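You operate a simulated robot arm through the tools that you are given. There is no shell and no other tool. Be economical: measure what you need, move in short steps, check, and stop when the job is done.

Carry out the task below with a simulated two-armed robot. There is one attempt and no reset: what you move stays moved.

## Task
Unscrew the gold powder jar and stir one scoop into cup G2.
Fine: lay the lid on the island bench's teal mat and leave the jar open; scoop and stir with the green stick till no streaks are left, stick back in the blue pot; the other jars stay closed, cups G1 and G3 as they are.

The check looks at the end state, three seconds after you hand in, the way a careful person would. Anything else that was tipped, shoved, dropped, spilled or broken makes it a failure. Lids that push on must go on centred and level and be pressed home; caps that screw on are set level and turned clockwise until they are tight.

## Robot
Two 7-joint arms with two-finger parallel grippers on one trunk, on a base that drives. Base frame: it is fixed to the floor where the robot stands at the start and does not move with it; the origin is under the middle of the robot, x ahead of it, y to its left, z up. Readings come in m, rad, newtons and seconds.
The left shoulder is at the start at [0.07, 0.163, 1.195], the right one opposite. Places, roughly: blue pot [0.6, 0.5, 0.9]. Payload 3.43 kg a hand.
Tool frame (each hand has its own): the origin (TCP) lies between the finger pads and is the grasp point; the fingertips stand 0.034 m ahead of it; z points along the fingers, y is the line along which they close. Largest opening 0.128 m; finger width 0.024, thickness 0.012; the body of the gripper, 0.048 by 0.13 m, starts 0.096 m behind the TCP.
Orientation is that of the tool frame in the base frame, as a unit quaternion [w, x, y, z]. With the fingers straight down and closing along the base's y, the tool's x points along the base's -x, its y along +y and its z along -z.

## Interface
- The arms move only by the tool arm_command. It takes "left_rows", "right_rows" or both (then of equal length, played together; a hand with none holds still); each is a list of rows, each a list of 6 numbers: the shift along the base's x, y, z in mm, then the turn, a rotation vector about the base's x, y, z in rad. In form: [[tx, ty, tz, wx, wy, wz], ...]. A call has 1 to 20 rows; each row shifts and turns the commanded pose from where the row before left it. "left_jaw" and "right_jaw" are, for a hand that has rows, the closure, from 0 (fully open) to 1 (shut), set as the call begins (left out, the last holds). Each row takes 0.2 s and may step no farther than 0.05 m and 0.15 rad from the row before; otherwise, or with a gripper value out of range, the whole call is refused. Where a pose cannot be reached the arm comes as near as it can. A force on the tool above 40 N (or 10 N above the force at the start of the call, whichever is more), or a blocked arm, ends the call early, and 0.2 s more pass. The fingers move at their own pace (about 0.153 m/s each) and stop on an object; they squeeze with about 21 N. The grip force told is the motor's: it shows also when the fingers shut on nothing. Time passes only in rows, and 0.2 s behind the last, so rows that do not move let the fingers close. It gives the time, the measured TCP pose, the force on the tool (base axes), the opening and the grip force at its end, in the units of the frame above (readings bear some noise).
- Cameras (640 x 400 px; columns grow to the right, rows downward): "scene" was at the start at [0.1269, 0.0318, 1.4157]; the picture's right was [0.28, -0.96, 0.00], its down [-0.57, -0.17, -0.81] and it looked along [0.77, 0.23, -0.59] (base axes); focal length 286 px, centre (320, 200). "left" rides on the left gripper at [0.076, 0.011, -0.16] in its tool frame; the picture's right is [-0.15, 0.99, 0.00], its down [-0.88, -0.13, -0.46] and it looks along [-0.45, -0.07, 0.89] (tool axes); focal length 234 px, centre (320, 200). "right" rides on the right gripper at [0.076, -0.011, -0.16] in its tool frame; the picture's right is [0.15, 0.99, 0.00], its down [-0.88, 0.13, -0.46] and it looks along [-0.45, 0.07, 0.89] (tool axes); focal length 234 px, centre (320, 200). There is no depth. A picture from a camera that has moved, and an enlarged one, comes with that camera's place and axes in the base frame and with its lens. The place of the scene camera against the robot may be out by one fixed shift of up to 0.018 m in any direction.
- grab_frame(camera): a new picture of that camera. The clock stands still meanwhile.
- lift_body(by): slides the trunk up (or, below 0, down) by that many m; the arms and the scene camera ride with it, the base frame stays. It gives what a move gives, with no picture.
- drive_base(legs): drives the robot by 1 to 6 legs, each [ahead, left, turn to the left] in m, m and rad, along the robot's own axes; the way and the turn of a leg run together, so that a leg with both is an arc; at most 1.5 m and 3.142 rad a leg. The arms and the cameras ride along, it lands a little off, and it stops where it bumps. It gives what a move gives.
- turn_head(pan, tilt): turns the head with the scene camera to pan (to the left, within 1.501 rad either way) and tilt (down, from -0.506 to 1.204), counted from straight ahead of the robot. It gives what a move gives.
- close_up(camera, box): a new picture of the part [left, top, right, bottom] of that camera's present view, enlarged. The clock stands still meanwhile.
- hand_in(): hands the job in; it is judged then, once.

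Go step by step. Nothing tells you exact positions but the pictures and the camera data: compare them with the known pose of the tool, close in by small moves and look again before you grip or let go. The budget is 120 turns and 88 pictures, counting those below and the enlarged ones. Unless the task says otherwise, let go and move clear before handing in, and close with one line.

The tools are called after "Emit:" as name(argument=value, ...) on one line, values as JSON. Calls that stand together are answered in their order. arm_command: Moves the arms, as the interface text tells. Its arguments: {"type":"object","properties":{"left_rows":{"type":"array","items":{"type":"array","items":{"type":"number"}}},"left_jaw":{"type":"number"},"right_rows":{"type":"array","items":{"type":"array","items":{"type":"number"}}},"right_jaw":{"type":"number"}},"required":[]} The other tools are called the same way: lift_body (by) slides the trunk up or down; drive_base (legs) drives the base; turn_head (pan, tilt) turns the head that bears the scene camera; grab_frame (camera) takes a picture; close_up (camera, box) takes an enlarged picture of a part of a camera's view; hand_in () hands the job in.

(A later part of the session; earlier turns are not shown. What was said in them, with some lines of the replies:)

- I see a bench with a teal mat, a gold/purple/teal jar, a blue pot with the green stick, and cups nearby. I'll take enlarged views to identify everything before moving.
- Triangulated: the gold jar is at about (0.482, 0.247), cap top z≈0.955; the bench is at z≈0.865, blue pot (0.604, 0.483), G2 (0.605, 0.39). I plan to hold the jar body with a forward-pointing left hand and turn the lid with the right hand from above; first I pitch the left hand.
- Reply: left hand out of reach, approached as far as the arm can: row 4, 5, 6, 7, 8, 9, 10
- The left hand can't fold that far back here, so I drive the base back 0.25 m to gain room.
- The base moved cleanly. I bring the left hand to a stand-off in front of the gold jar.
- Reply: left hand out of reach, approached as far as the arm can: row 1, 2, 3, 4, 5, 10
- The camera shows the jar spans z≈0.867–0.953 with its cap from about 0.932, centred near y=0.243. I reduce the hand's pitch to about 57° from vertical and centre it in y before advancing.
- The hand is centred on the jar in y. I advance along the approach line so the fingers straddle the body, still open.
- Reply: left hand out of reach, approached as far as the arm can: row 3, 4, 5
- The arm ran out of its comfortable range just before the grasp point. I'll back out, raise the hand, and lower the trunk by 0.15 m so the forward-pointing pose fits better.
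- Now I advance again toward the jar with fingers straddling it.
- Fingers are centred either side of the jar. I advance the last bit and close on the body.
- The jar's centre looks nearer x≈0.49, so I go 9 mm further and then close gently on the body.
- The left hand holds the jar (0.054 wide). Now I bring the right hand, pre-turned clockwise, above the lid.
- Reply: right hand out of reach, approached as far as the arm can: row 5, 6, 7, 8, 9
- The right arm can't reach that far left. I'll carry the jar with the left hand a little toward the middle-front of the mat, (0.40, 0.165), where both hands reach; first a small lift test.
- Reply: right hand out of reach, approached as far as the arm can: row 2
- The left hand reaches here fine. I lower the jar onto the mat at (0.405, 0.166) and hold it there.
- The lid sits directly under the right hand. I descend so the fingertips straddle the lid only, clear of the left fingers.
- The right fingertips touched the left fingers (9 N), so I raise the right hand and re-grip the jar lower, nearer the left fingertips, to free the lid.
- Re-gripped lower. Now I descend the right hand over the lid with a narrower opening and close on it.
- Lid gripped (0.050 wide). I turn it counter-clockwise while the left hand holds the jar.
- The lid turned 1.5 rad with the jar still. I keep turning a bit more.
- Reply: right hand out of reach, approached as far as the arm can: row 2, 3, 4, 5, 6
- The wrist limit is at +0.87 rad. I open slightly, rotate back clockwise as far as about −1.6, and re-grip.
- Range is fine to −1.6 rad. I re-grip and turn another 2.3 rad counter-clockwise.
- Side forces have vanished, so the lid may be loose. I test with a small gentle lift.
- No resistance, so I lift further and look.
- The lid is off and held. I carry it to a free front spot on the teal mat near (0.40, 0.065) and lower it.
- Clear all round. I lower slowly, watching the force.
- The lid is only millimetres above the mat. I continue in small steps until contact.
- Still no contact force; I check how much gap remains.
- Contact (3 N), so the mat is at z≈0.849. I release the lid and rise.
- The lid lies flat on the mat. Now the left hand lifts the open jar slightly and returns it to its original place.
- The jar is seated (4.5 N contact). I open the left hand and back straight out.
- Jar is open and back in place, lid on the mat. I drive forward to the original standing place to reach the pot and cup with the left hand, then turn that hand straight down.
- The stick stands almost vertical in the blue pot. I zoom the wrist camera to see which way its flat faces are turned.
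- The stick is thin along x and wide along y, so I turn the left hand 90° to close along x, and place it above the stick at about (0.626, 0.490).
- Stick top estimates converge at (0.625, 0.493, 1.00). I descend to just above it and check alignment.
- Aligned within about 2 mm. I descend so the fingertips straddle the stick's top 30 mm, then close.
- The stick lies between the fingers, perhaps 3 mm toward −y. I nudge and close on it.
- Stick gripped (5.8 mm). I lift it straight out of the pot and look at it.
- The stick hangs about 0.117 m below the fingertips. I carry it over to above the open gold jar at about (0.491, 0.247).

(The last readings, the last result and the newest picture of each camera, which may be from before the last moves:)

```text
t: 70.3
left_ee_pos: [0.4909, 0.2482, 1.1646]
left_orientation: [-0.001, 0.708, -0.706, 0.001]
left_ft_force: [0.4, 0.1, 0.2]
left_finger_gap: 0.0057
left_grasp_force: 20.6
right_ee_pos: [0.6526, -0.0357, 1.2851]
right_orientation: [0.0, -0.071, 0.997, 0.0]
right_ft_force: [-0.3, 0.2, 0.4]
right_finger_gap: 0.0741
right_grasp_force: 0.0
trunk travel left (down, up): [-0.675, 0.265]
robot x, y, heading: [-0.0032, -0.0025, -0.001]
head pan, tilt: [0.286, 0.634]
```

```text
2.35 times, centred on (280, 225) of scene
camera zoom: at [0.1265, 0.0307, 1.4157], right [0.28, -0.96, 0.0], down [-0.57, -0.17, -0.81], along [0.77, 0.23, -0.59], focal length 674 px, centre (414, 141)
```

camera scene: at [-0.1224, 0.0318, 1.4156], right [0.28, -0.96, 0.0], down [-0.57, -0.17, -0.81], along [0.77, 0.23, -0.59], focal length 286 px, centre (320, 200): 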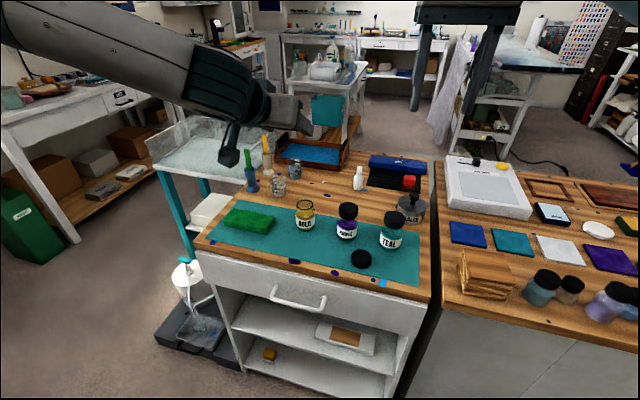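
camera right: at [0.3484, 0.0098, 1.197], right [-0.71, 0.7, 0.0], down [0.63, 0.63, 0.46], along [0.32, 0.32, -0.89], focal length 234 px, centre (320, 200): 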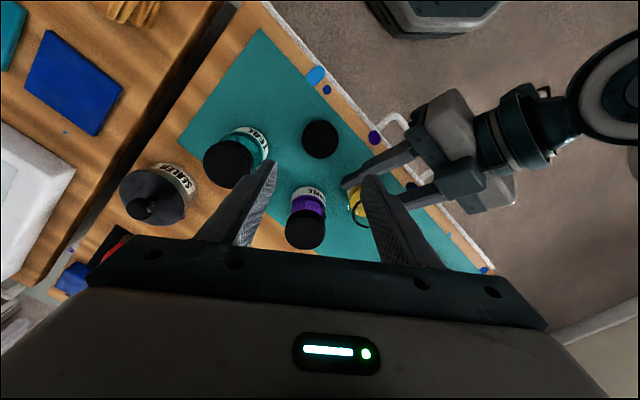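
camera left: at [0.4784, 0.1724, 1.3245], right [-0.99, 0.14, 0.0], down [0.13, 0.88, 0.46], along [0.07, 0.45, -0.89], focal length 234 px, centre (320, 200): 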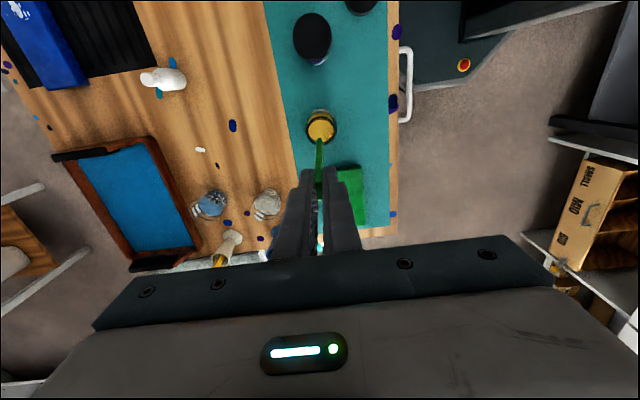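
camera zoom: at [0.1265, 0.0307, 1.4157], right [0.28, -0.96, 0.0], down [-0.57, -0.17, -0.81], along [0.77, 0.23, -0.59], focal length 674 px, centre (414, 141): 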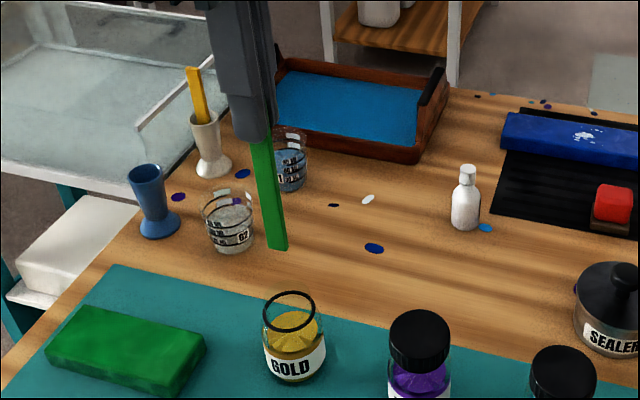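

I descend partway, to just above the jar mouth, and check alignment closely.

Emit:
arm_command(left_rows=[[0, 0, -18, 0, 0, 0], [0, 0, -18, 0, 0, 0], [0, 0, -12, 0, 0, 0]])

Emit:
close_up(camera="left", box=[260, 80, 380, 200])

Emit:
close_up(camera="scene", box=[240, 200, 340, 310])

```text
t: 71.1
left_ee_pos: [0.4902, 0.248, 1.1164]
left_orientation: [-0.001, 0.708, -0.706, 0.001]
left_ft_force: [-0.9, -0.2, 0.3]
left_finger_gap: 0.0057
left_grasp_force: 21.5
right_ee_pos: [0.6533, -0.0362, 1.2877]
right_orientation: [0.0, -0.071, 0.997, 0.0]
right_ft_force: [-1.0, 0.3, 0.4]
right_finger_gap: 0.0742
right_grasp_force: 0.0
trunk travel left (down, up): [-0.675, 0.265]
robot x, y, heading: [-0.0003, 0.0009, -0.005]
head pan, tilt: [0.286, 0.634]
```

```text
3.33 times, centred on (320, 140) of left
camera zoom: at [0.4782, 0.1723, 1.2763], right [-0.99, 0.15, 0.0], down [0.13, 0.88, 0.46], along [0.07, 0.45, -0.89], focal length 781 px, centre (320, 400)
```

zoom: 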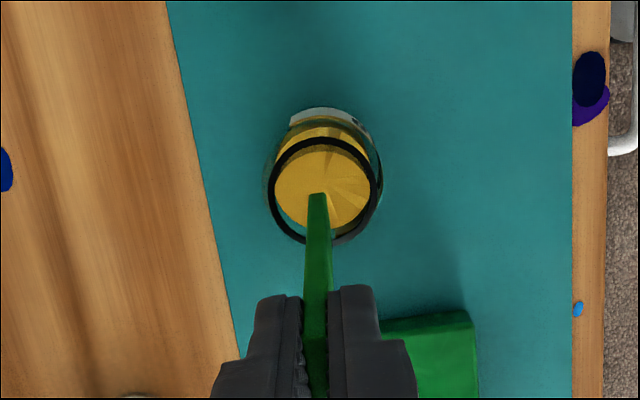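

```text
3.64 times, centred on (290, 255) of scene
camera zoom: at [0.1265, 0.031, 1.4157], right [0.28, -0.96, 0.0], down [-0.57, -0.17, -0.81], along [0.77, 0.23, -0.59], focal length 1042 px, centre (429, 0)
```

zoom: 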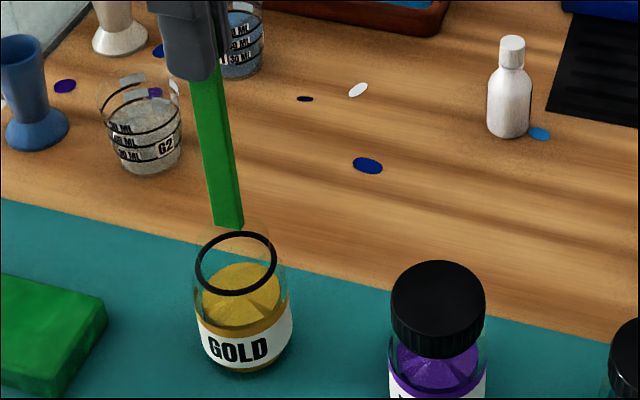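

Alignment is within a few mm. I shift slightly and lower the stick through the mouth, watching forces.

Emit:
arm_command(left_rows=[[-3, -1, 0, 0, 0, 0], [0, 0, -12, 0, 0, 0], [0, 0, -12, 0, 0, 0], [0, 0, -14, 0, 0, 0]])

Emit:
close_up(camera="scene", box=[240, 200, 340, 310])

Emit:
close_up(camera="left", box=[260, 80, 380, 200])

```text
t: 72.1
left_ee_pos: [0.4878, 0.2462, 1.0784]
left_orientation: [-0.002, 0.708, -0.706, 0.002]
left_ft_force: [-0.6, 0.6, 0.3]
left_finger_gap: 0.0056
left_grasp_force: 20.8
right_ee_pos: [0.6528, -0.0352, 1.2846]
right_orientation: [0.0, -0.071, 0.997, 0.001]
right_ft_force: [0.6, -1.3, 0.3]
right_finger_gap: 0.0742
right_grasp_force: 0.0
trunk travel left (down, up): [-0.675, 0.265]
robot x, y, heading: [0.0004, -0.0033, 0.001]
head pan, tilt: [0.286, 0.634]
```

```text
3.64 times, centred on (290, 255) of scene
camera zoom: at [0.1268, 0.031, 1.4157], right [0.28, -0.96, 0.0], down [-0.57, -0.17, -0.81], along [0.77, 0.23, -0.59], focal length 1042 px, centre (429, 0)
```

zoom: 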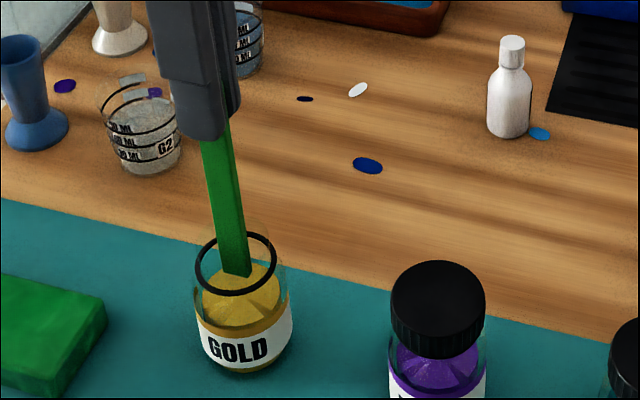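

```text
3.33 times, centred on (320, 140) of left
camera zoom: at [0.4758, 0.1708, 1.2383], right [-0.99, 0.15, 0.0], down [0.13, 0.88, 0.46], along [0.07, 0.45, -0.89], focal length 781 px, centre (320, 400)
```

zoom: 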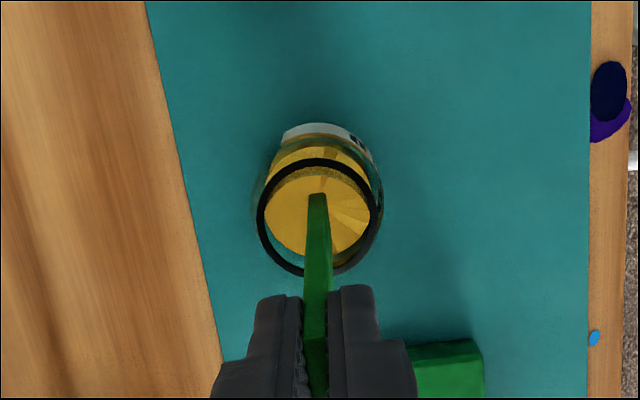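

The stick tip is inside the mouth, centred. I dip it about 45 mm into the powder, make a small scooping sweep, and raise it slowly.

Emit:
arm_command(left_rows=[[0, 0, -12, 0, 0, 0], [0, 0, -12, 0, 0, 0], [0, 0, -11, 0, 0, 0], [0, 0, -10, 0, 0, 0], [5, 0, 0, 0, 0, 0], [0, 0, 0, 0, 0, 0], [-8, 0, 0, 0, 0, 0], [3, 0, 0, 0, 0, 0], [0, 0, 0, 0, 0, 0]])

Emit:
close_up(camera="scene", box=[240, 200, 340, 310])

```text
t: 74.1
left_ee_pos: [0.4879, 0.2463, 1.034]
left_orientation: [-0.002, 0.708, -0.707, 0.002]
left_ft_force: [0.0, -0.5, -0.5]
left_finger_gap: 0.0056
left_grasp_force: 21.1
right_ee_pos: [0.6521, -0.0357, 1.2859]
right_orientation: [0.0, -0.071, 0.997, 0.0]
right_ft_force: [0.3, 0.4, -0.1]
right_finger_gap: 0.0742
right_grasp_force: 0.0
trunk travel left (down, up): [-0.675, 0.265]
robot x, y, heading: [0.0017, 0.001, -0.004]
head pan, tilt: [0.286, 0.634]
```

```text
3.64 times, centred on (290, 255) of scene
camera zoom: at [0.1264, 0.0309, 1.4157], right [0.28, -0.96, 0.0], down [-0.57, -0.17, -0.81], along [0.77, 0.23, -0.59], focal length 1042 px, centre (429, 0)
```

zoom: 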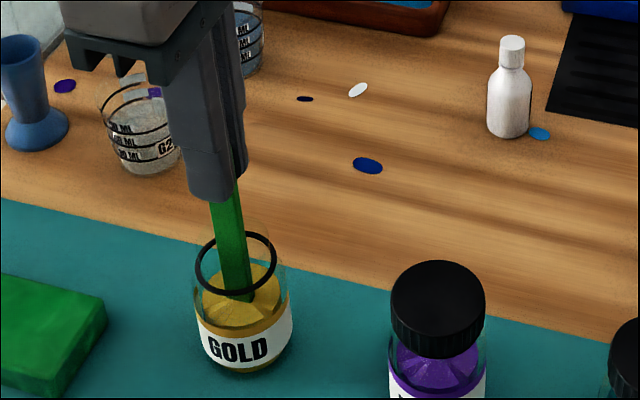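

The tip is just in the powder; I go 12 mm deeper, sweep, and lift out.

Emit:
arm_command(left_rows=[[0, 0, -6, 0, 0, 0], [0, 0, -6, 0, 0, 0], [4, 0, 0, 0, 0, 0], [-4, 0, 0, 0, 0, 0], [0, 0, 10, 0, 0, 0], [0, 0, 15, 0, 0, 0], [0, 0, 15, 0, 0, 0], [0, 0, 15, 0, 0, 0], [0, 0, 15, 0, 0, 0], [0, 0, 15, 0, 0, 0], [0, 0, 15, 0, 0, 0], [0, 0, 0, 0, 0, 0]])

Emit:
close_up(camera="scene", box=[220, 160, 340, 300])

```text
t: 76.7
left_ee_pos: [0.4882, 0.2466, 1.1219]
left_orientation: [-0.001, 0.708, -0.707, 0.001]
left_ft_force: [-0.2, -0.5, -0.1]
left_finger_gap: 0.0057
left_grasp_force: 21.1
right_ee_pos: [0.6528, -0.0357, 1.286]
right_orientation: [0.0, -0.07, 0.998, 0.0]
right_ft_force: [0.7, 0.0, -0.4]
right_finger_gap: 0.0741
right_grasp_force: 0.0
trunk travel left (down, up): [-0.675, 0.265]
robot x, y, heading: [-0.0036, 0.0007, -0.006]
head pan, tilt: [0.286, 0.634]
```

```text
2.86 times, centred on (280, 230) of scene
camera zoom: at [0.1267, 0.031, 1.4156], right [0.28, -0.96, 0.0], down [-0.57, -0.17, -0.81], along [0.77, 0.23, -0.59], focal length 819 px, centre (434, 114)
```

zoom: 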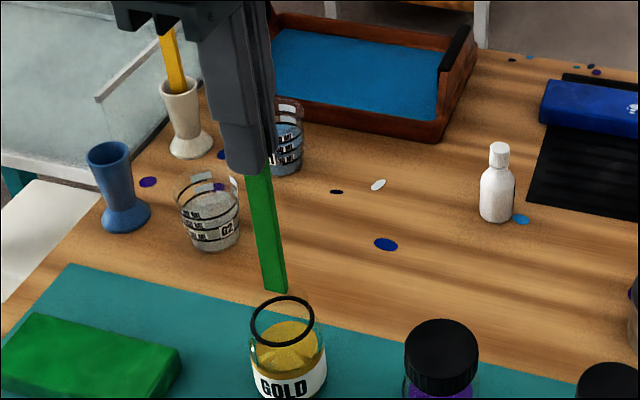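

I can't yet see gold on the tip; I check closer.

Emit:
close_up(camera="scene", box=[290, 240, 350, 300])

Emit:
close_up(camera="left", box=[290, 110, 350, 170])

```text
6.67 times, centred on (320, 270) of scene
camera zoom: at [0.1267, 0.031, 1.4156], right [0.28, -0.96, 0.0], down [-0.57, -0.17, -0.81], along [0.77, 0.23, -0.59], focal length 1910 px, centre (320, -267)
```

zoom: 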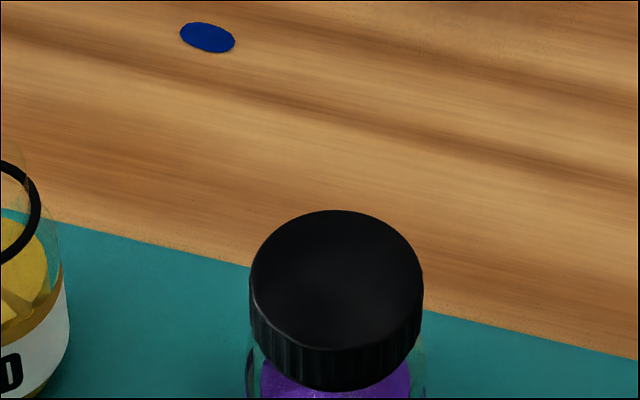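

```text
6.67 times, centred on (320, 140) of left
camera zoom: at [0.4755, 0.1711, 1.2811], right [-0.99, 0.15, 0.0], down [0.13, 0.88, 0.46], along [0.07, 0.45, -0.89], focal length 1561 px, centre (320, 600)
```

zoom: 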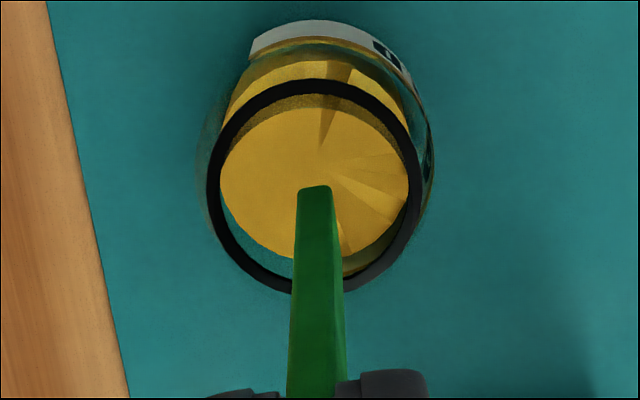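

No powder came up, so the dip was too shallow. I go back down, deeper, watching force.

Emit:
arm_command(left_rows=[[0, 0, -20, 0, 0, 0], [0, 0, -20, 0, 0, 0], [0, 0, -20, 0, 0, 0], [0, 0, -20, 0, 0, 0], [0, 0, -15, 0, 0, 0], [0, 0, -8, 0, 0, 0], [0, 0, -4, 0, 0, 0], [0, 0, 0, 0, 0, 0]])

Emit:
close_up(camera="scene", box=[250, 210, 340, 300])

```text
t: 78.5
left_ee_pos: [0.4885, 0.2474, 1.0137]
left_orientation: [-0.002, 0.708, -0.706, 0.001]
left_ft_force: [0.1, 0.0, 0.5]
left_finger_gap: 0.0057
left_grasp_force: 21.1
right_ee_pos: [0.6526, -0.0357, 1.2859]
right_orientation: [0.001, -0.07, 0.998, 0.0]
right_ft_force: [0.2, -0.1, -0.4]
right_finger_gap: 0.0742
right_grasp_force: 0.0
trunk travel left (down, up): [-0.675, 0.265]
robot x, y, heading: [-0.0007, -0.001, -0.004]
head pan, tilt: [0.286, 0.634]
```

```text
4.44 times, centred on (295, 255) of scene
camera zoom: at [0.1263, 0.0309, 1.4157], right [0.28, -0.96, 0.0], down [-0.57, -0.17, -0.81], along [0.77, 0.23, -0.59], focal length 1273 px, centre (431, -44)
```

zoom: 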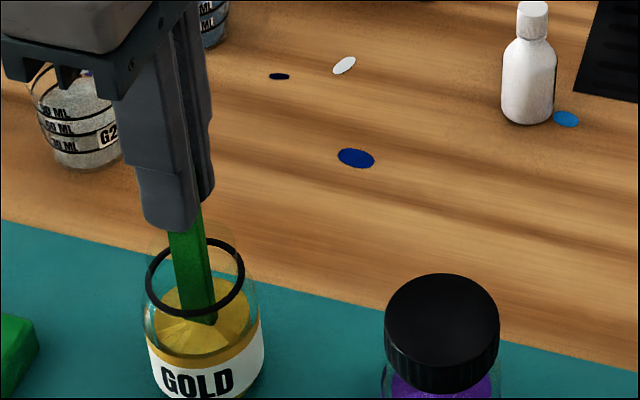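

The tip is well buried (surface ≈0.917), so a straight dip doesn't carry powder. I'll tilt the stick about the jar mouth inside the powder and draw it out along its own axis, as a scoop.

Emit:
arm_command(left_rows=[[0, 0, 8, 0, 0, 0], [0, 0, 7, 0, 0, 0], [-7.6, 0, -1, 0, -0.093, 0], [-7.6, 0, -1, 0, -0.093, 0], [-7.5, 0, -1.2, 0, -0.094, 0], [0, 0, 0, 0, 0, 0], [0, 0, 0, 0, 0, 0]])

Emit:
close_up(camera="scene", box=[250, 210, 340, 300])

```text
t: 80.1
left_ee_pos: [0.4727, 0.2542, 1.0358]
left_orientation: [0.098, -0.7, 0.701, -0.099]
left_ft_force: [-0.7, -0.2, -0.1]
left_finger_gap: 0.0056
left_grasp_force: 21.0
left hand out of reach, approached as far as the arm can: row 5
right_ee_pos: [0.6521, -0.0354, 1.285]
right_orientation: [0.0, -0.071, 0.997, 0.0]
right_ft_force: [0.3, 0.2, 0.1]
right_finger_gap: 0.0744
right_grasp_force: 0.1
trunk travel left (down, up): [-0.675, 0.265]
robot x, y, heading: [-0.0023, -0.0013, -0.003]
head pan, tilt: [0.286, 0.634]
```

```text
4.44 times, centred on (295, 255) of scene
camera zoom: at [0.1266, 0.0308, 1.4156], right [0.28, -0.96, 0.0], down [-0.57, -0.17, -0.81], along [0.77, 0.23, -0.59], focal length 1273 px, centre (431, -44)
```

zoom: 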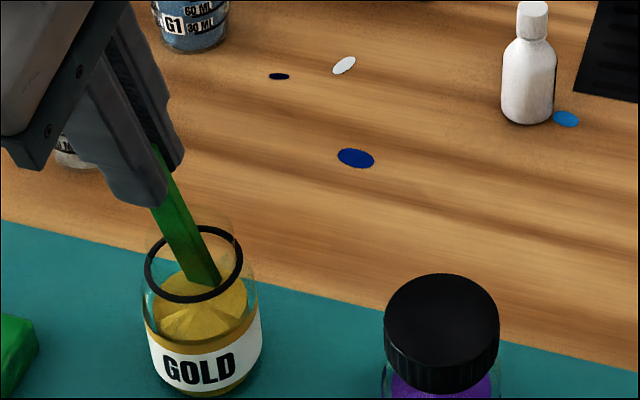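

The arm reached its near limit; the stick is tilted 0.28 rad. I draw it up along its axis in small steps.

Emit:
arm_command(left_rows=[[-1, -4, 9, 0, 0, 0], [-3, 0, 10, 0, 0, 0], [-3, 0, 10, 0, 0, 0]])

```text
t: 80.9
left_ee_pos: [0.4648, 0.2498, 1.0658]
left_orientation: [-0.101, 0.701, -0.699, 0.1]
left_ft_force: [0.3, 1.0, -0.7]
left_finger_gap: 0.006
left_grasp_force: 20.8
right_ee_pos: [0.6523, -0.0349, 1.2866]
right_orientation: [0.0, -0.071, 0.997, 0.001]
right_ft_force: [0.3, -1.0, -0.7]
right_finger_gap: 0.0741
right_grasp_force: 0.0
trunk travel left (down, up): [-0.675, 0.265]
robot x, y, heading: [-0.0012, -0.0018, 0.001]
head pan, tilt: [0.286, 0.634]
```

Emit:
arm_command(left_rows=[[-2.9, 0, 10, 0, 0, 0], [-2.9, 0, 10, 0, 0, 0], [-2.9, 0, 10, 0, 0, 0], [0, 0, 12, 0, 0, 0], [0, 0, 15, 0, 0, 0]])

Emit:
close_up(camera="scene", box=[240, 200, 330, 300])

Emit:
close_up(camera="left", box=[280, 90, 360, 180])

```text
t: 82.1
left_ee_pos: [0.4558, 0.2516, 1.1226]
left_orientation: [0.1, -0.7, 0.7, -0.099]
left_ft_force: [-0.5, -0.8, -0.6]
left_finger_gap: 0.0059
left_grasp_force: 21.2
right_ee_pos: [0.6514, -0.0363, 1.2848]
right_orientation: [0.0, -0.07, 0.998, 0.0]
right_ft_force: [-0.2, 0.0, 0.1]
right_finger_gap: 0.0741
right_grasp_force: 0.0
trunk travel left (down, up): [-0.675, 0.265]
robot x, y, heading: [-0.0, -0.0022, -0.003]
head pan, tilt: [0.286, 0.634]
```

```text
4.00 times, centred on (285, 250) of scene
camera zoom: at [0.1258, 0.0307, 1.4157], right [0.28, -0.96, 0.0], down [-0.57, -0.17, -0.81], along [0.77, 0.23, -0.59], focal length 1146 px, centre (460, 0)
```

zoom: 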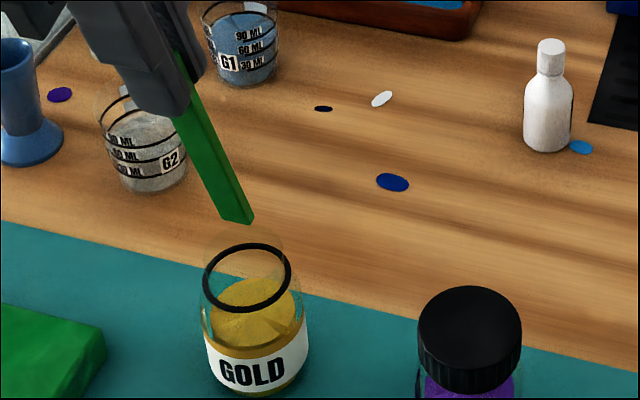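

```text
4.44 times, centred on (320, 135) of left
camera zoom: at [0.3998, 0.1754, 1.2736], right [-0.95, 0.15, -0.28], down [0.0, 0.88, 0.47], along [0.31, 0.45, -0.84], focal length 1041 px, centre (320, 489)
```

zoom: 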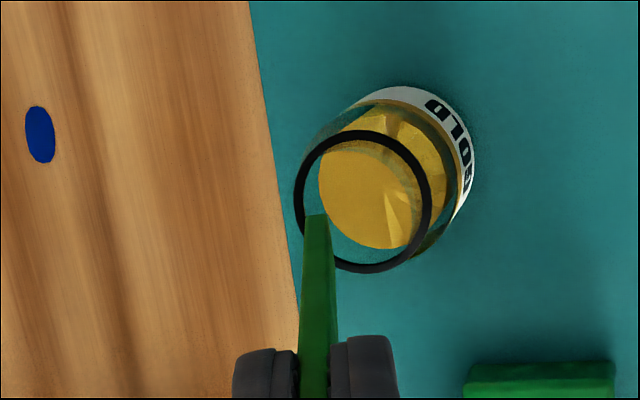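

Still nothing visible on the faces I can see, though the load may sit on the hidden far face. I carry the stick, still tilted, over cup G2 and check there.

Emit:
arm_command(left_rows=[[18, 19, 2, 0, 0, 0], [18, 20, 2, 0, 0, 0], [18, 20, 2, 0, 0, 0], [18, 20, 0, 0, 0, 0], [18, 20, 0, 0, 0, 0], [17, 19, 0, 0, 0, 0], [17, 18, 0, 0, 0, 0]])

Emit:
close_up(camera="left", box=[250, 60, 390, 200])

Emit:
close_up(camera="scene", box=[190, 120, 300, 240])

```text
t: 83.7
left_ee_pos: [0.5808, 0.3882, 1.1266]
left_orientation: [-0.099, 0.701, -0.699, 0.101]
left_ft_force: [-0.4, -0.1, -1.4]
left_finger_gap: 0.0057
left_grasp_force: 21.5
right_ee_pos: [0.6538, -0.0351, 1.285]
right_orientation: [0.0, -0.071, 0.997, 0.0]
right_ft_force: [0.5, -0.2, -0.3]
right_finger_gap: 0.0743
right_grasp_force: 0.2
trunk travel left (down, up): [-0.675, 0.265]
robot x, y, heading: [-0.0035, 0.0013, -0.006]
head pan, tilt: [0.286, 0.634]
```

```text
2.86 times, centred on (320, 130) of left
camera zoom: at [0.5258, 0.3127, 1.2777], right [-0.95, 0.14, -0.28], down [0.0, 0.88, 0.47], along [0.31, 0.45, -0.84], focal length 669 px, centre (320, 400)
```

zoom: 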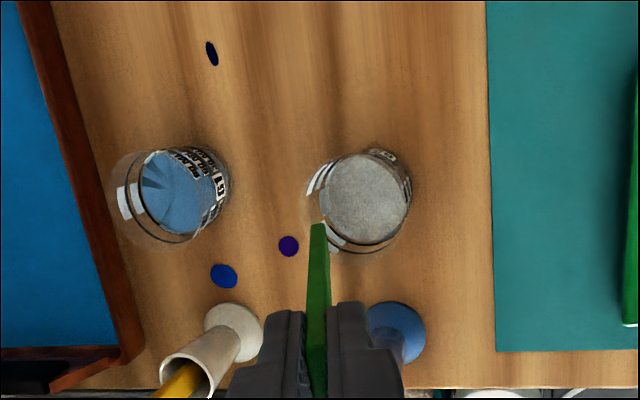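

```text
3.33 times, centred on (245, 180) of scene
camera zoom: at [0.1271, 0.0318, 1.4156], right [0.28, -0.96, 0.0], down [-0.57, -0.17, -0.81], along [0.77, 0.23, -0.59], focal length 955 px, centre (570, 267)
```

zoom: 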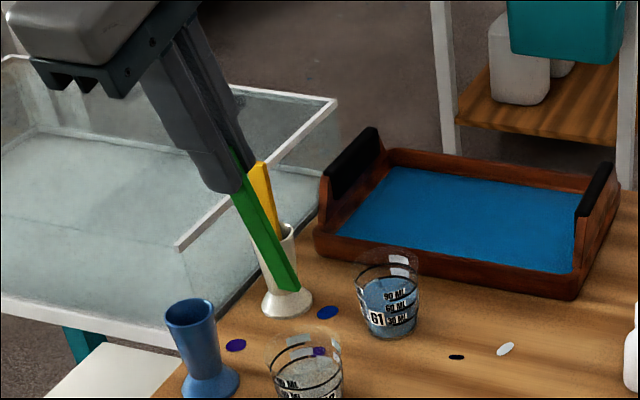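

The cup centre is at about (0.622, 0.389). I bring the stick upright over the cup and lower it so I can see whether any powder comes off.

Emit:
arm_command(left_rows=[[14, 1, 2, 0, 0.094, 0], [14, 1, 2, 0, 0.093, 0], [13, 1, 2, 0, 0.093, 0], [0, 0, -15, 0, 0, 0], [0, 0, -15, 0, 0, 0], [0, 0, -15, 0, 0, 0]])

Emit:
close_up(camera="left", box=[260, 80, 380, 200])

Emit:
close_up(camera="scene", box=[220, 150, 320, 260])

```text
t: 85.1
left_ee_pos: [0.6232, 0.3903, 1.0895]
left_orientation: [0.0, -0.707, 0.707, 0.0]
left_ft_force: [0.5, -0.4, 0.8]
left_finger_gap: 0.0057
left_grasp_force: 21.2
right_ee_pos: [0.6524, -0.036, 1.2859]
right_orientation: [0.0, -0.071, 0.998, 0.0]
right_ft_force: [-0.4, -0.2, 0.1]
right_finger_gap: 0.074
right_grasp_force: 0.0
trunk travel left (down, up): [-0.675, 0.265]
robot x, y, heading: [0.0014, -0.0028, -0.006]
head pan, tilt: [0.286, 0.634]
```

```text
3.33 times, centred on (320, 140) of left
camera zoom: at [0.6105, 0.3144, 1.2492], right [-0.99, 0.15, 0.0], down [0.13, 0.88, 0.46], along [0.07, 0.45, -0.89], focal length 781 px, centre (320, 400)
```

zoom: 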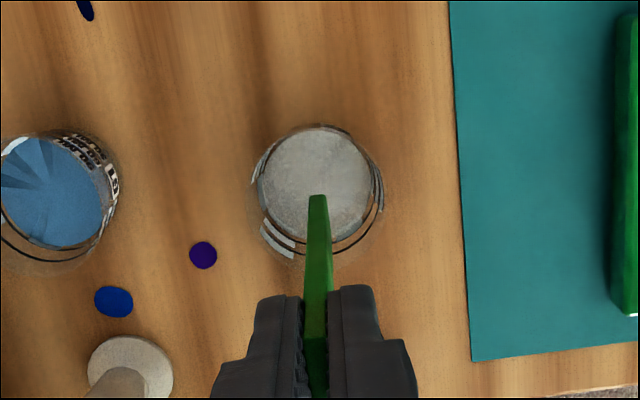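

```text
3.64 times, centred on (270, 205) of scene
camera zoom: at [0.1271, 0.031, 1.4156], right [0.28, -0.96, 0.0], down [-0.57, -0.17, -0.81], along [0.77, 0.23, -0.59], focal length 1042 px, centre (502, 182)
```

zoom: 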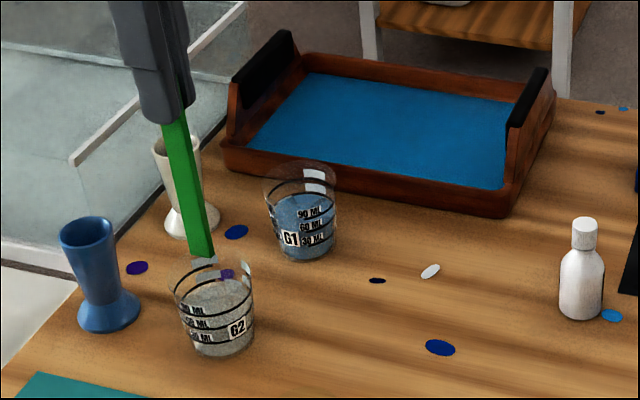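

The tip is centred over G2. I lower it into the liquid and make one gentle circle, then look for gold.

Emit:
arm_command(left_rows=[[0, 0, -15, 0, 0, 0], [0, 0, -15, 0, 0, 0], [0, 0, -15, 0, 0, 0], [0, 0, -15, 0, 0, 0], [0, 0, -8, 0, 0, 0], [8, 0, 0, 0, 0, 0], [-4, 7, 0, 0, 0, 0], [-8, 0, 0, 0, 0, 0], [-4, -7, 0, 0, 0, 0], [4, -7, 0, 0, 0, 0], [8, 0, 0, 0, 0, 0], [4, 7, 0, 0, 0, 0]])

Emit:
close_up(camera="scene", box=[220, 150, 320, 260])

```text
t: 87.7
left_ee_pos: [0.6305, 0.3901, 1.0208]
left_orientation: [-0.001, 0.708, -0.706, 0.001]
left_ft_force: [0.9, -0.4, -0.8]
left_finger_gap: 0.0055
left_grasp_force: 20.9
right_ee_pos: [0.6516, -0.0342, 1.286]
right_orientation: [-0.001, -0.071, 0.997, 0.0]
right_ft_force: [0.3, 0.4, -0.9]
right_finger_gap: 0.0742
right_grasp_force: 0.1
trunk travel left (down, up): [-0.675, 0.265]
robot x, y, heading: [0.0006, -0.0004, -0.002]
head pan, tilt: [0.286, 0.634]
```

```text
3.64 times, centred on (270, 205) of scene
camera zoom: at [0.1265, 0.0314, 1.4157], right [0.28, -0.96, 0.0], down [-0.57, -0.17, -0.81], along [0.77, 0.23, -0.59], focal length 1042 px, centre (502, 182)
```

zoom: 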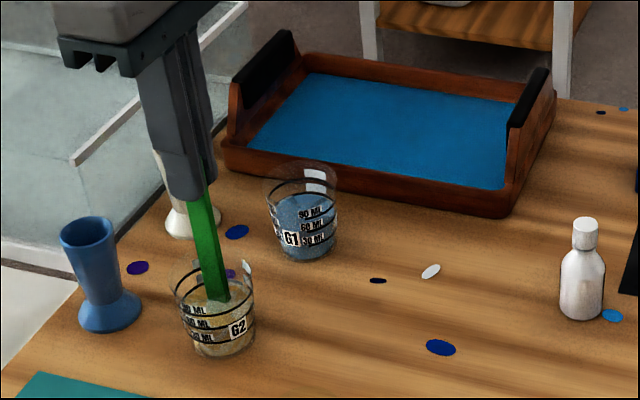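

The liquid has turned gold, so the powder was carried after all. I keep stirring in circles.

Emit:
arm_command(left_rows=[[-4, 7, 0, 0, 0, 0], [-8, 0, 0, 0, 0, 0], [-4, -7, 0, 0, 0, 0], [4, -7, 0, 0, 0, 0], [8, 0, 0, 0, 0, 0], [4, 7, 0, 0, 0, 0], [-4, 7, 0, 0, 0, 0], [-8, 0, 0, 0, 0, 0], [-4, -7, 0, 0, 0, 0], [4, -7, 0, 0, 0, 0], [8, 0, 0, 0, 0, 0], [4, 7, 0, 0, 0, 0], [-4, 7, 0, 0, 0, 0], [-8, 0, 0, 0, 0, 0], [-4, -7, 0, 0, 0, 0], [4, -7, 0, 0, 0, 0], [8, 0, 0, 0, 0, 0], [4, 7, 0, 0, 0, 0]])

Emit:
arm_command(left_rows=[[-4, 7, 0, 0, 0, 0], [-8, 0, 0, 0, 0, 0], [-4, -7, 0, 0, 0, 0], [4, -7, 0, 0, 0, 0], [8, 0, 0, 0, 0, 0], [4, 7, 0, 0, 0, 0], [-4, 7, 0, 0, 0, 0], [-8, 0, 0, 0, 0, 0], [-4, -7, 0, 0, 0, 0], [4, -7, 0, 0, 0, 0], [8, 0, 0, 0, 0, 0], [4, 7, 0, 0, 0, 0], [-4, 7, 0, 0, 0, 0], [-8, 0, 0, 0, 0, 0], [-4, -7, 0, 0, 0, 0], [4, -7, 0, 0, 0, 0], [8, 0, 0, 0, 0, 0], [4, 7, 0, 0, 0, 0]])

Emit:
close_up(camera="scene", box=[250, 205, 300, 260])

```text
t: 91.5
left_ee_pos: [0.6298, 0.3907, 1.0207]
left_orientation: [-0.002, 0.707, -0.707, 0.001]
left_ft_force: [-0.5, -0.2, -0.8]
left_finger_gap: 0.0057
left_grasp_force: 20.6
right_ee_pos: [0.6536, -0.0351, 1.2858]
right_orientation: [0.0, -0.07, 0.998, 0.0]
right_ft_force: [0.0, -0.4, -0.6]
right_finger_gap: 0.0741
right_grasp_force: 0.0
trunk travel left (down, up): [-0.675, 0.265]
robot x, y, heading: [0.0001, -0.0007, -0.001]
head pan, tilt: [0.286, 0.634]
```

```text
t: 95.3
left_ee_pos: [0.6305, 0.3911, 1.0221]
left_orientation: [-0.002, 0.707, -0.707, 0.001]
left_ft_force: [-0.3, 1.1, -0.3]
left_finger_gap: 0.0055
left_grasp_force: 21.0
right_ee_pos: [0.6525, -0.0341, 1.287]
right_orientation: [0.0, -0.069, 0.998, 0.0]
right_ft_force: [-0.2, 0.0, -0.1]
right_finger_gap: 0.0742
right_grasp_force: 0.0
trunk travel left (down, up): [-0.675, 0.265]
robot x, y, heading: [-0.0008, -0.0009, -0.004]
head pan, tilt: [0.286, 0.634]
```

```text
7.27 times, centred on (275, 232) of scene
camera zoom: at [0.1264, 0.0315, 1.4157], right [0.28, -0.96, 0.0], down [-0.57, -0.17, -0.81], along [0.77, 0.23, -0.59], focal length 2084 px, centre (647, -36)
```

zoom: 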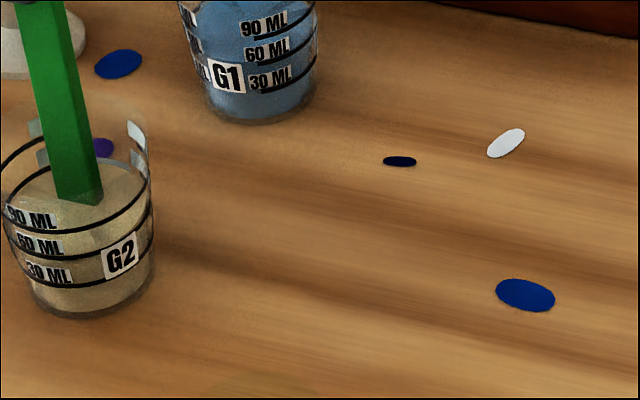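

The mix is evening out; I stir more and then check from above.

Emit:
arm_command(left_rows=[[-4, 7, 0, 0, 0, 0], [-8, 0, 0, 0, 0, 0], [-4, -7, 0, 0, 0, 0], [4, -7, 0, 0, 0, 0], [8, 0, 0, 0, 0, 0], [4, 7, 0, 0, 0, 0], [-4, 7, 0, 0, 0, 0], [-8, 0, 0, 0, 0, 0], [-4, -7, 0, 0, 0, 0], [4, -7, 0, 0, 0, 0], [8, 0, 0, 0, 0, 0], [4, 7, 0, 0, 0, 0], [-4, 7, 0, 0, 0, 0], [-8, 0, 0, 0, 0, 0], [-4, -7, 0, 0, 0, 0], [4, -7, 0, 0, 0, 0], [8, 0, 0, 0, 0, 0], [4, 7, 0, 0, 0, 0]])

Emit:
arm_command(left_rows=[[-4, 7, 0, 0, 0, 0], [-8, 0, 0, 0, 0, 0], [-4, -7, 0, 0, 0, 0], [4, -7, 0, 0, 0, 0], [8, 0, 0, 0, 0, 0], [4, 7, 0, 0, 0, 0], [-4, 7, 0, 0, 0, 0], [-8, 0, 0, 0, 0, 0], [-4, -7, 0, 0, 0, 0], [4, -7, 0, 0, 0, 0], [8, 0, 0, 0, 0, 0], [4, 7, 0, 0, 0, 0], [-4, 7, 0, 0, 0, 0], [-8, 0, 0, 0, 0, 0], [-4, -7, 0, 0, 0, 0], [4, -7, 0, 0, 0, 0], [8, 0, 0, 0, 0, 0], [4, 7, 0, 0, 0, 0]])

Emit:
close_up(camera="left", box=[270, 90, 370, 190])

```text
t: 99.1
left_ee_pos: [0.6301, 0.3902, 1.0211]
left_orientation: [-0.001, 0.708, -0.706, 0.001]
left_ft_force: [0.5, 0.8, -0.4]
left_finger_gap: 0.0057
left_grasp_force: 20.9
right_ee_pos: [0.652, -0.0354, 1.2855]
right_orientation: [0.0, -0.071, 0.998, -0.001]
right_ft_force: [-0.4, 0.1, 0.9]
right_finger_gap: 0.0744
right_grasp_force: 0.1
trunk travel left (down, up): [-0.675, 0.265]
robot x, y, heading: [-0.0023, 0.0015, -0.003]
head pan, tilt: [0.286, 0.634]
```

```text
t: 102.9
left_ee_pos: [0.6302, 0.39, 1.0214]
left_orientation: [0.001, -0.707, 0.707, -0.002]
left_ft_force: [-0.5, -0.6, -0.3]
left_finger_gap: 0.0057
left_grasp_force: 21.1
right_ee_pos: [0.6525, -0.0357, 1.2852]
right_orientation: [0.0, -0.071, 0.997, 0.0]
right_ft_force: [0.9, 0.4, -0.4]
right_finger_gap: 0.074
right_grasp_force: 0.1
trunk travel left (down, up): [-0.675, 0.265]
robot x, y, heading: [-0.0016, -0.0014, -0.003]
head pan, tilt: [0.286, 0.634]
```

```text
4.00 times, centred on (320, 140) of left
camera zoom: at [0.6175, 0.3149, 1.1817], right [-0.99, 0.15, 0.0], down [0.13, 0.88, 0.46], along [0.07, 0.45, -0.89], focal length 937 px, centre (320, 440)
```

zoom: 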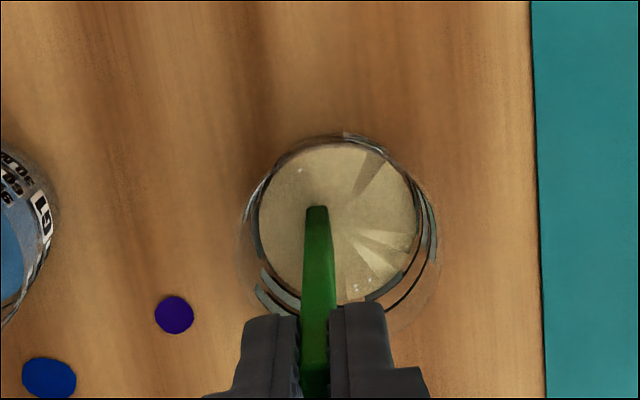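

The pale gold looks uniform (same shading facets as on G1). I stir two more rounds for safety and compare.

Emit:
arm_command(left_rows=[[-4, 7, 0, 0, 0, 0], [-8, 0, 0, 0, 0, 0], [-4, -7, 0, 0, 0, 0], [4, -7, 0, 0, 0, 0], [8, 0, 0, 0, 0, 0], [4, 7, 0, 0, 0, 0], [-4, 7, 0, 0, 0, 0], [-8, 0, 0, 0, 0, 0], [-4, -7, 0, 0, 0, 0], [4, -7, 0, 0, 0, 0], [8, 0, 0, 0, 0, 0], [4, 7, 0, 0, 0, 0], [-4, 7, 0, 0, 0, 0], [-8, 0, 0, 0, 0, 0], [-4, -7, 0, 0, 0, 0], [4, -7, 0, 0, 0, 0], [8, 0, 0, 0, 0, 0], [4, 7, 0, 0, 0, 0]])

Emit:
arm_command(left_rows=[[-4, 7, 0, 0, 0, 0], [-8, 0, 0, 0, 0, 0], [-4, -7, 0, 0, 0, 0], [4, -7, 0, 0, 0, 0], [8, 0, 0, 0, 0, 0], [4, 7, 0, 0, 0, 0], [-4, 7, 0, 0, 0, 0], [-8, 0, 0, 0, 0, 0], [-4, -7, 0, 0, 0, 0], [4, -7, 0, 0, 0, 0], [8, 0, 0, 0, 0, 0], [4, 7, 0, 0, 0, 0], [-4, 7, 0, 0, 0, 0], [-8, 0, 0, 0, 0, 0], [-4, -7, 0, 0, 0, 0], [4, -7, 0, 0, 0, 0], [8, 0, 0, 0, 0, 0], [4, 7, 0, 0, 0, 0], [-8, 0, 0, 0, 0, 0]])

Emit:
close_up(camera="left", box=[270, 90, 370, 190])

```text
t: 106.7
left_ee_pos: [0.6301, 0.3914, 1.0199]
left_orientation: [-0.001, 0.707, -0.707, 0.001]
left_ft_force: [0.3, 0.9, -0.1]
left_finger_gap: 0.0057
left_grasp_force: 21.0
right_ee_pos: [0.6527, -0.0354, 1.2858]
right_orientation: [0.0, -0.071, 0.997, 0.001]
right_ft_force: [0.0, -0.1, -0.3]
right_finger_gap: 0.0742
right_grasp_force: 0.1
trunk travel left (down, up): [-0.675, 0.265]
robot x, y, heading: [0.0026, 0.0039, -0.005]
head pan, tilt: [0.286, 0.634]
```

```text
t: 110.7
left_ee_pos: [0.6218, 0.3906, 1.0215]
left_orientation: [-0.002, 0.708, -0.706, 0.002]
left_ft_force: [0.2, -0.3, -1.1]
left_finger_gap: 0.0057
left_grasp_force: 21.5
right_ee_pos: [0.6532, -0.0343, 1.2855]
right_orientation: [0.0, -0.071, 0.997, 0.0]
right_ft_force: [1.1, 0.1, 0.0]
right_finger_gap: 0.0741
right_grasp_force: 0.0
trunk travel left (down, up): [-0.675, 0.265]
robot x, y, heading: [0.0023, -0.001, -0.006]
head pan, tilt: [0.286, 0.634]
```

```text
4.00 times, centred on (320, 140) of left
camera zoom: at [0.6093, 0.3145, 1.1821], right [-0.99, 0.15, 0.0], down [0.13, 0.88, 0.46], along [0.07, 0.45, -0.89], focal length 937 px, centre (320, 440)
```

zoom: 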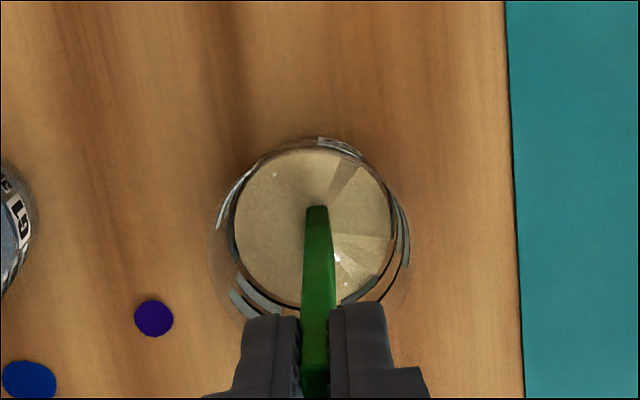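

The mix is uniform and unchanged. I lift the stick out and return it above the blue pot at the pose where it was taken.

Emit:
arm_command(left_rows=[[0, 0, 20, 0, 0, 0], [0, 0, 30, 0, 0, 0], [0, 0, 30, 0, 0, 0], [0, 0, 30, 0, 0, 0], [0, 0, 25, 0, 0, 0], [0, 25, 5, 0, 0, 0], [0, 25, 0, 0, 0, 0], [0, 25, 0, 0, 0, 0], [0.5, 24, 0, 0, 0, 0], [0, 0, 0, 0, 0, 0]])

Emit:
close_up(camera="scene", box=[190, 120, 310, 260])

Emit:
close_up(camera="left", box=[270, 70, 370, 190])

```text
t: 112.9
left_ee_pos: [0.6216, 0.489, 1.1615]
left_orientation: [-0.001, 0.708, -0.706, 0.0]
left_ft_force: [0.1, 0.3, 0.2]
left_finger_gap: 0.0057
left_grasp_force: 20.7
right_ee_pos: [0.6531, -0.0362, 1.2866]
right_orientation: [0.0, -0.07, 0.998, 0.001]
right_ft_force: [0.0, 0.3, 0.3]
right_finger_gap: 0.0743
right_grasp_force: 0.1
trunk travel left (down, up): [-0.675, 0.265]
robot x, y, heading: [-0.0014, -0.0016, 0.0]
head pan, tilt: [0.286, 0.634]
```

```text
2.86 times, centred on (250, 190) of scene
camera zoom: at [0.1264, 0.0302, 1.4157], right [0.28, -0.96, 0.0], down [-0.57, -0.17, -0.81], along [0.77, 0.23, -0.59], focal length 819 px, centre (520, 229)
```

zoom: 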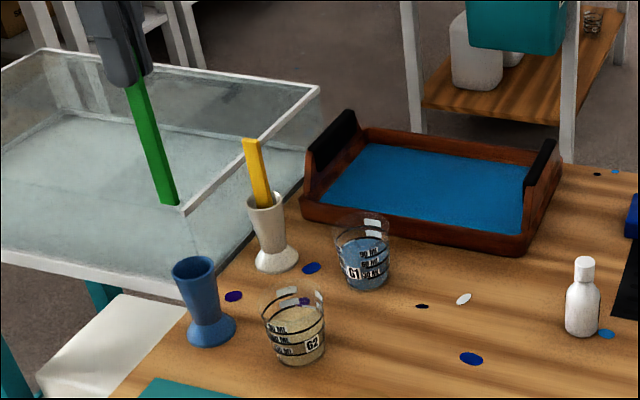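

```text
3.33 times, centred on (320, 130) of left
camera zoom: at [0.6097, 0.4136, 1.3219], right [-0.99, 0.15, 0.0], down [0.13, 0.88, 0.46], along [0.07, 0.45, -0.89], focal length 781 px, centre (320, 433)
```

zoom: 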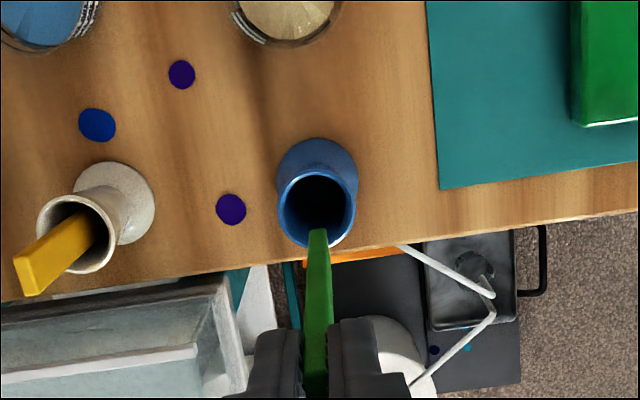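

Aligned with the pot mouth. I lower the stick back into it.

Emit:
arm_command(left_rows=[[0, 2, -20, 0, 0, 0], [0, 0, -20, 0, 0, 0], [0, 0, -20, 0, 0, 0], [0, 0, -20, 0, 0, 0], [0, 0, -20, 0, 0, 0], [0, 0, -20, 0, 0, 0], [0, -1, -20, 0, 0, 0], [0, 0, -7, 0, 0, 0]])

Emit:
arm_command(left_rows=[[0, 0, -2.5, 0, 0, 0], [0, 0, 0, 0, 0, 0]])

Emit:
close_up(camera="scene", box=[190, 140, 290, 250])

```text
t: 114.7
left_ee_pos: [0.624, 0.489, 1.0141]
left_orientation: [0.001, -0.707, 0.707, -0.001]
left_ft_force: [0.6, -1.8, 0.7]
left_finger_gap: 0.0058
left_grasp_force: 20.9
right_ee_pos: [0.6513, -0.0363, 1.2854]
right_orientation: [0.0, -0.071, 0.997, 0.0]
right_ft_force: [0.8, -0.6, -0.1]
right_finger_gap: 0.0742
right_grasp_force: 0.0
trunk travel left (down, up): [-0.675, 0.265]
robot x, y, heading: [-0.0018, 0.0014, -0.003]
head pan, tilt: [0.286, 0.634]
```

```text
t: 115.3
left_ee_pos: [0.6238, 0.4902, 1.0115]
left_orientation: [-0.001, 0.707, -0.707, 0.001]
left_ft_force: [1.9, -3.1, 1.1]
left_finger_gap: 0.0056
left_grasp_force: 20.6
right_ee_pos: [0.6519, -0.0353, 1.2851]
right_orientation: [0.0, -0.07, 0.998, 0.0]
right_ft_force: [-0.5, 1.3, 0.5]
right_finger_gap: 0.0739
right_grasp_force: 0.1
trunk travel left (down, up): [-0.675, 0.265]
robot x, y, heading: [0.0011, 0.0038, -0.005]
head pan, tilt: [0.286, 0.634]
```

```text
3.64 times, centred on (240, 195) of scene
camera zoom: at [0.1265, 0.0305, 1.4157], right [0.28, -0.96, 0.0], down [-0.57, -0.17, -0.81], along [0.77, 0.23, -0.59], focal length 1042 px, centre (611, 218)
```

zoom: 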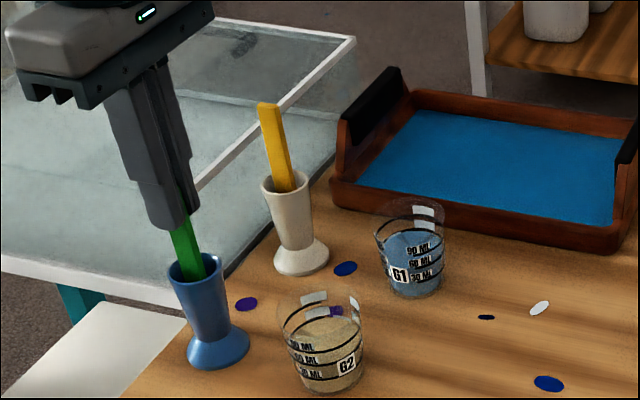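

Seated, with a small side force; I ease 1.5 mm and release, then rise straight up.

Emit:
arm_command(left_rows=[[-0.5, -1.5, 0, 0, 0, 0], [0, 0, 0, 0, 0, 0]])

Emit:
arm_command(left_rows=[[0, 0, 0, 0, 0, 0], [0, 0, 0, 0, 0, 0], [0, 0, 0, 0, 0, 0], [0, 0, 10, 0, 0, 0], [0, 0, 20, 0, 0, 0], [0, 0, 40, 0, 0, 0], [0, 0, 40, 0, 0, 0], [0, 0, 40, 0, 0, 0]], left_jaw=0.65)

Emit:
grab_frame(camera="scene")

Emit:
close_up(camera="scene", box=[200, 150, 300, 260])

```text
t: 115.9
left_ee_pos: [0.6226, 0.4883, 1.0115]
left_orientation: [-0.002, 0.707, -0.707, 0.001]
left_ft_force: [1.6, 0.6, 0.4]
left_finger_gap: 0.0059
left_grasp_force: 21.1
right_ee_pos: [0.6534, -0.0351, 1.2855]
right_orientation: [0.0, -0.07, 0.998, 0.0]
right_ft_force: [-0.1, -0.9, 0.7]
right_finger_gap: 0.0744
right_grasp_force: 0.0
trunk travel left (down, up): [-0.675, 0.265]
robot x, y, heading: [-0.0024, -0.0018, -0.007]
head pan, tilt: [0.286, 0.634]
```

```text
t: 117.7
left_ee_pos: [0.6228, 0.4874, 1.1624]
left_orientation: [0.001, -0.707, 0.708, 0.0]
left_ft_force: [-0.3, 0.9, 0.2]
left_finger_gap: 0.0449
left_grasp_force: 0.1
right_ee_pos: [0.6514, -0.0359, 1.2854]
right_orientation: [-0.001, -0.07, 0.998, 0.0]
right_ft_force: [-0.8, -0.9, -0.4]
right_finger_gap: 0.0742
right_grasp_force: 0.1
trunk travel left (down, up): [-0.675, 0.265]
robot x, y, heading: [0.0012, -0.0026, -0.004]
head pan, tilt: [0.286, 0.634]
```

```text
7 pictures are left
camera scene: at [0.1258, 0.0301, 1.4157], right [0.28, -0.96, 0.0], down [-0.57, -0.17, -0.81], along [0.77, 0.23, -0.59], focal length 286 px, centre (320, 200)
```

scene: 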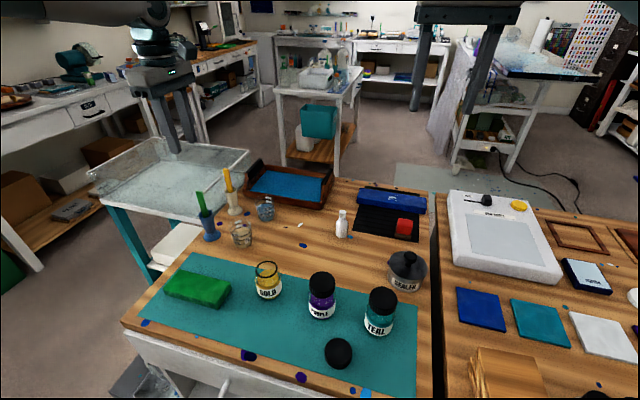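

```text
3.64 times, centred on (250, 205) of scene
camera zoom: at [0.1258, 0.0301, 1.4157], right [0.28, -0.96, 0.0], down [-0.57, -0.17, -0.81], along [0.77, 0.23, -0.59], focal length 1042 px, centre (574, 182)
```

zoom: 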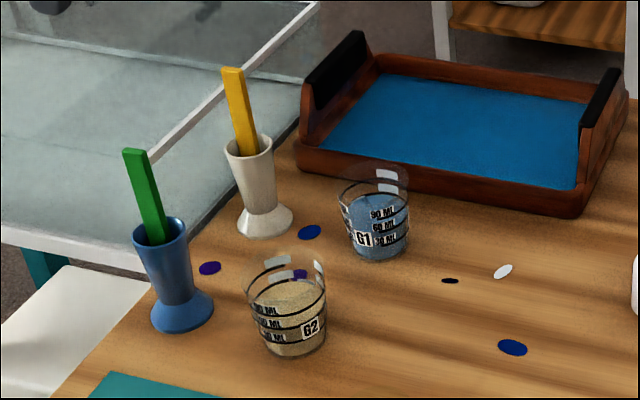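

All in place; I take one last close look at G2 for streaks.

Emit:
close_up(camera="scene", box=[226, 214, 262, 254])

Emit:
close_up(camera="left", box=[280, 30, 350, 100])

Emit:
close_up(camera="scene", box=[235, 250, 405, 380])

```text
10.00 times, centred on (244, 234) of scene
camera zoom: at [0.1258, 0.0301, 1.4157], right [0.28, -0.96, 0.0], down [-0.57, -0.17, -0.81], along [0.77, 0.23, -0.59], focal length 2865 px, centre (1080, -140)
```

zoom: 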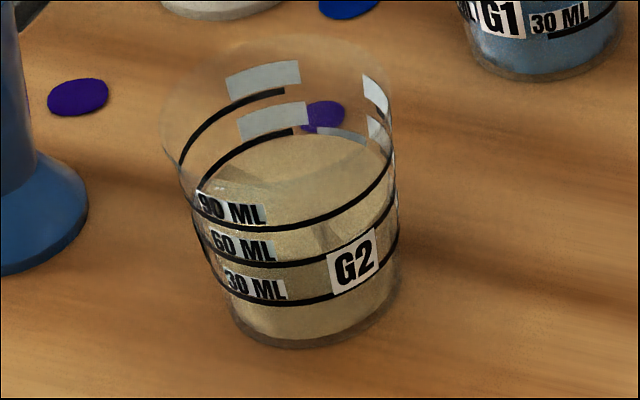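

```text
5.71 times, centred on (315, 65) of left
camera zoom: at [0.6097, 0.4123, 1.323], right [-0.99, 0.15, 0.0], down [0.13, 0.88, 0.46], along [0.07, 0.45, -0.89], focal length 1338 px, centre (349, 971)
```

zoom: 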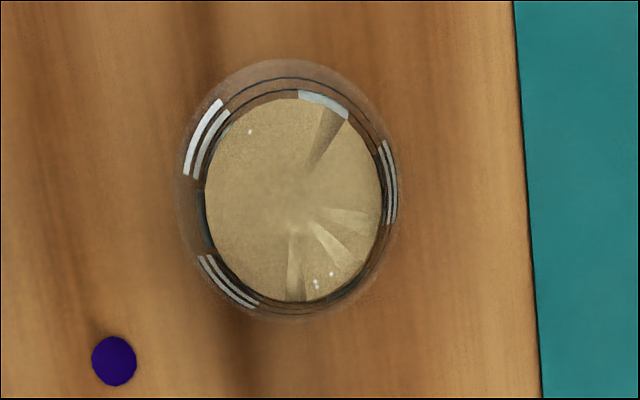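

```text
3.08 times, centred on (320, 315) of scene
camera zoom: at [0.1258, 0.0301, 1.4157], right [0.28, -0.96, 0.0], down [-0.57, -0.17, -0.81], along [0.77, 0.23, -0.59], focal length 882 px, centre (320, -154)
```

zoom: 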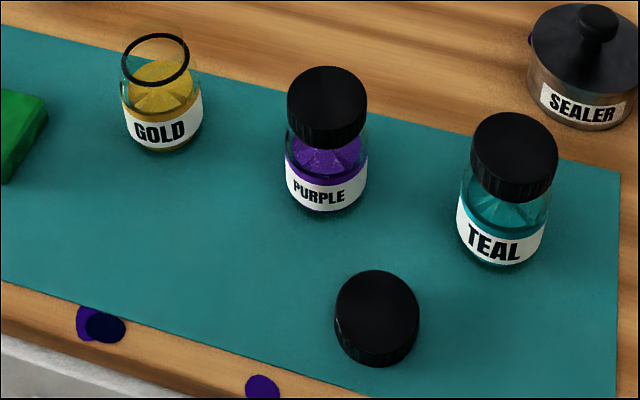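

G2 is an even gold with only the shading facets the other surfaces also show; the lid lies on the mat, the jar is open, and the stick is in the blue pot. Both hands are clear, so I hand in.

Emit:
hand_in()

```text
The job is handed in.
```

I unscrewed the gold jar and stirred one scoop into G2 until no streaks showed. The lid is on the teal mat, the jar is open in about its original spot, and the green stick is back in the blue pot. I never saw powder on the stick itself: it took three dips in the jar before going to the cup once, so I judged the scoop from G2 turning an even pale gold. I didn't touch the other jars or G1; I never saw G3.
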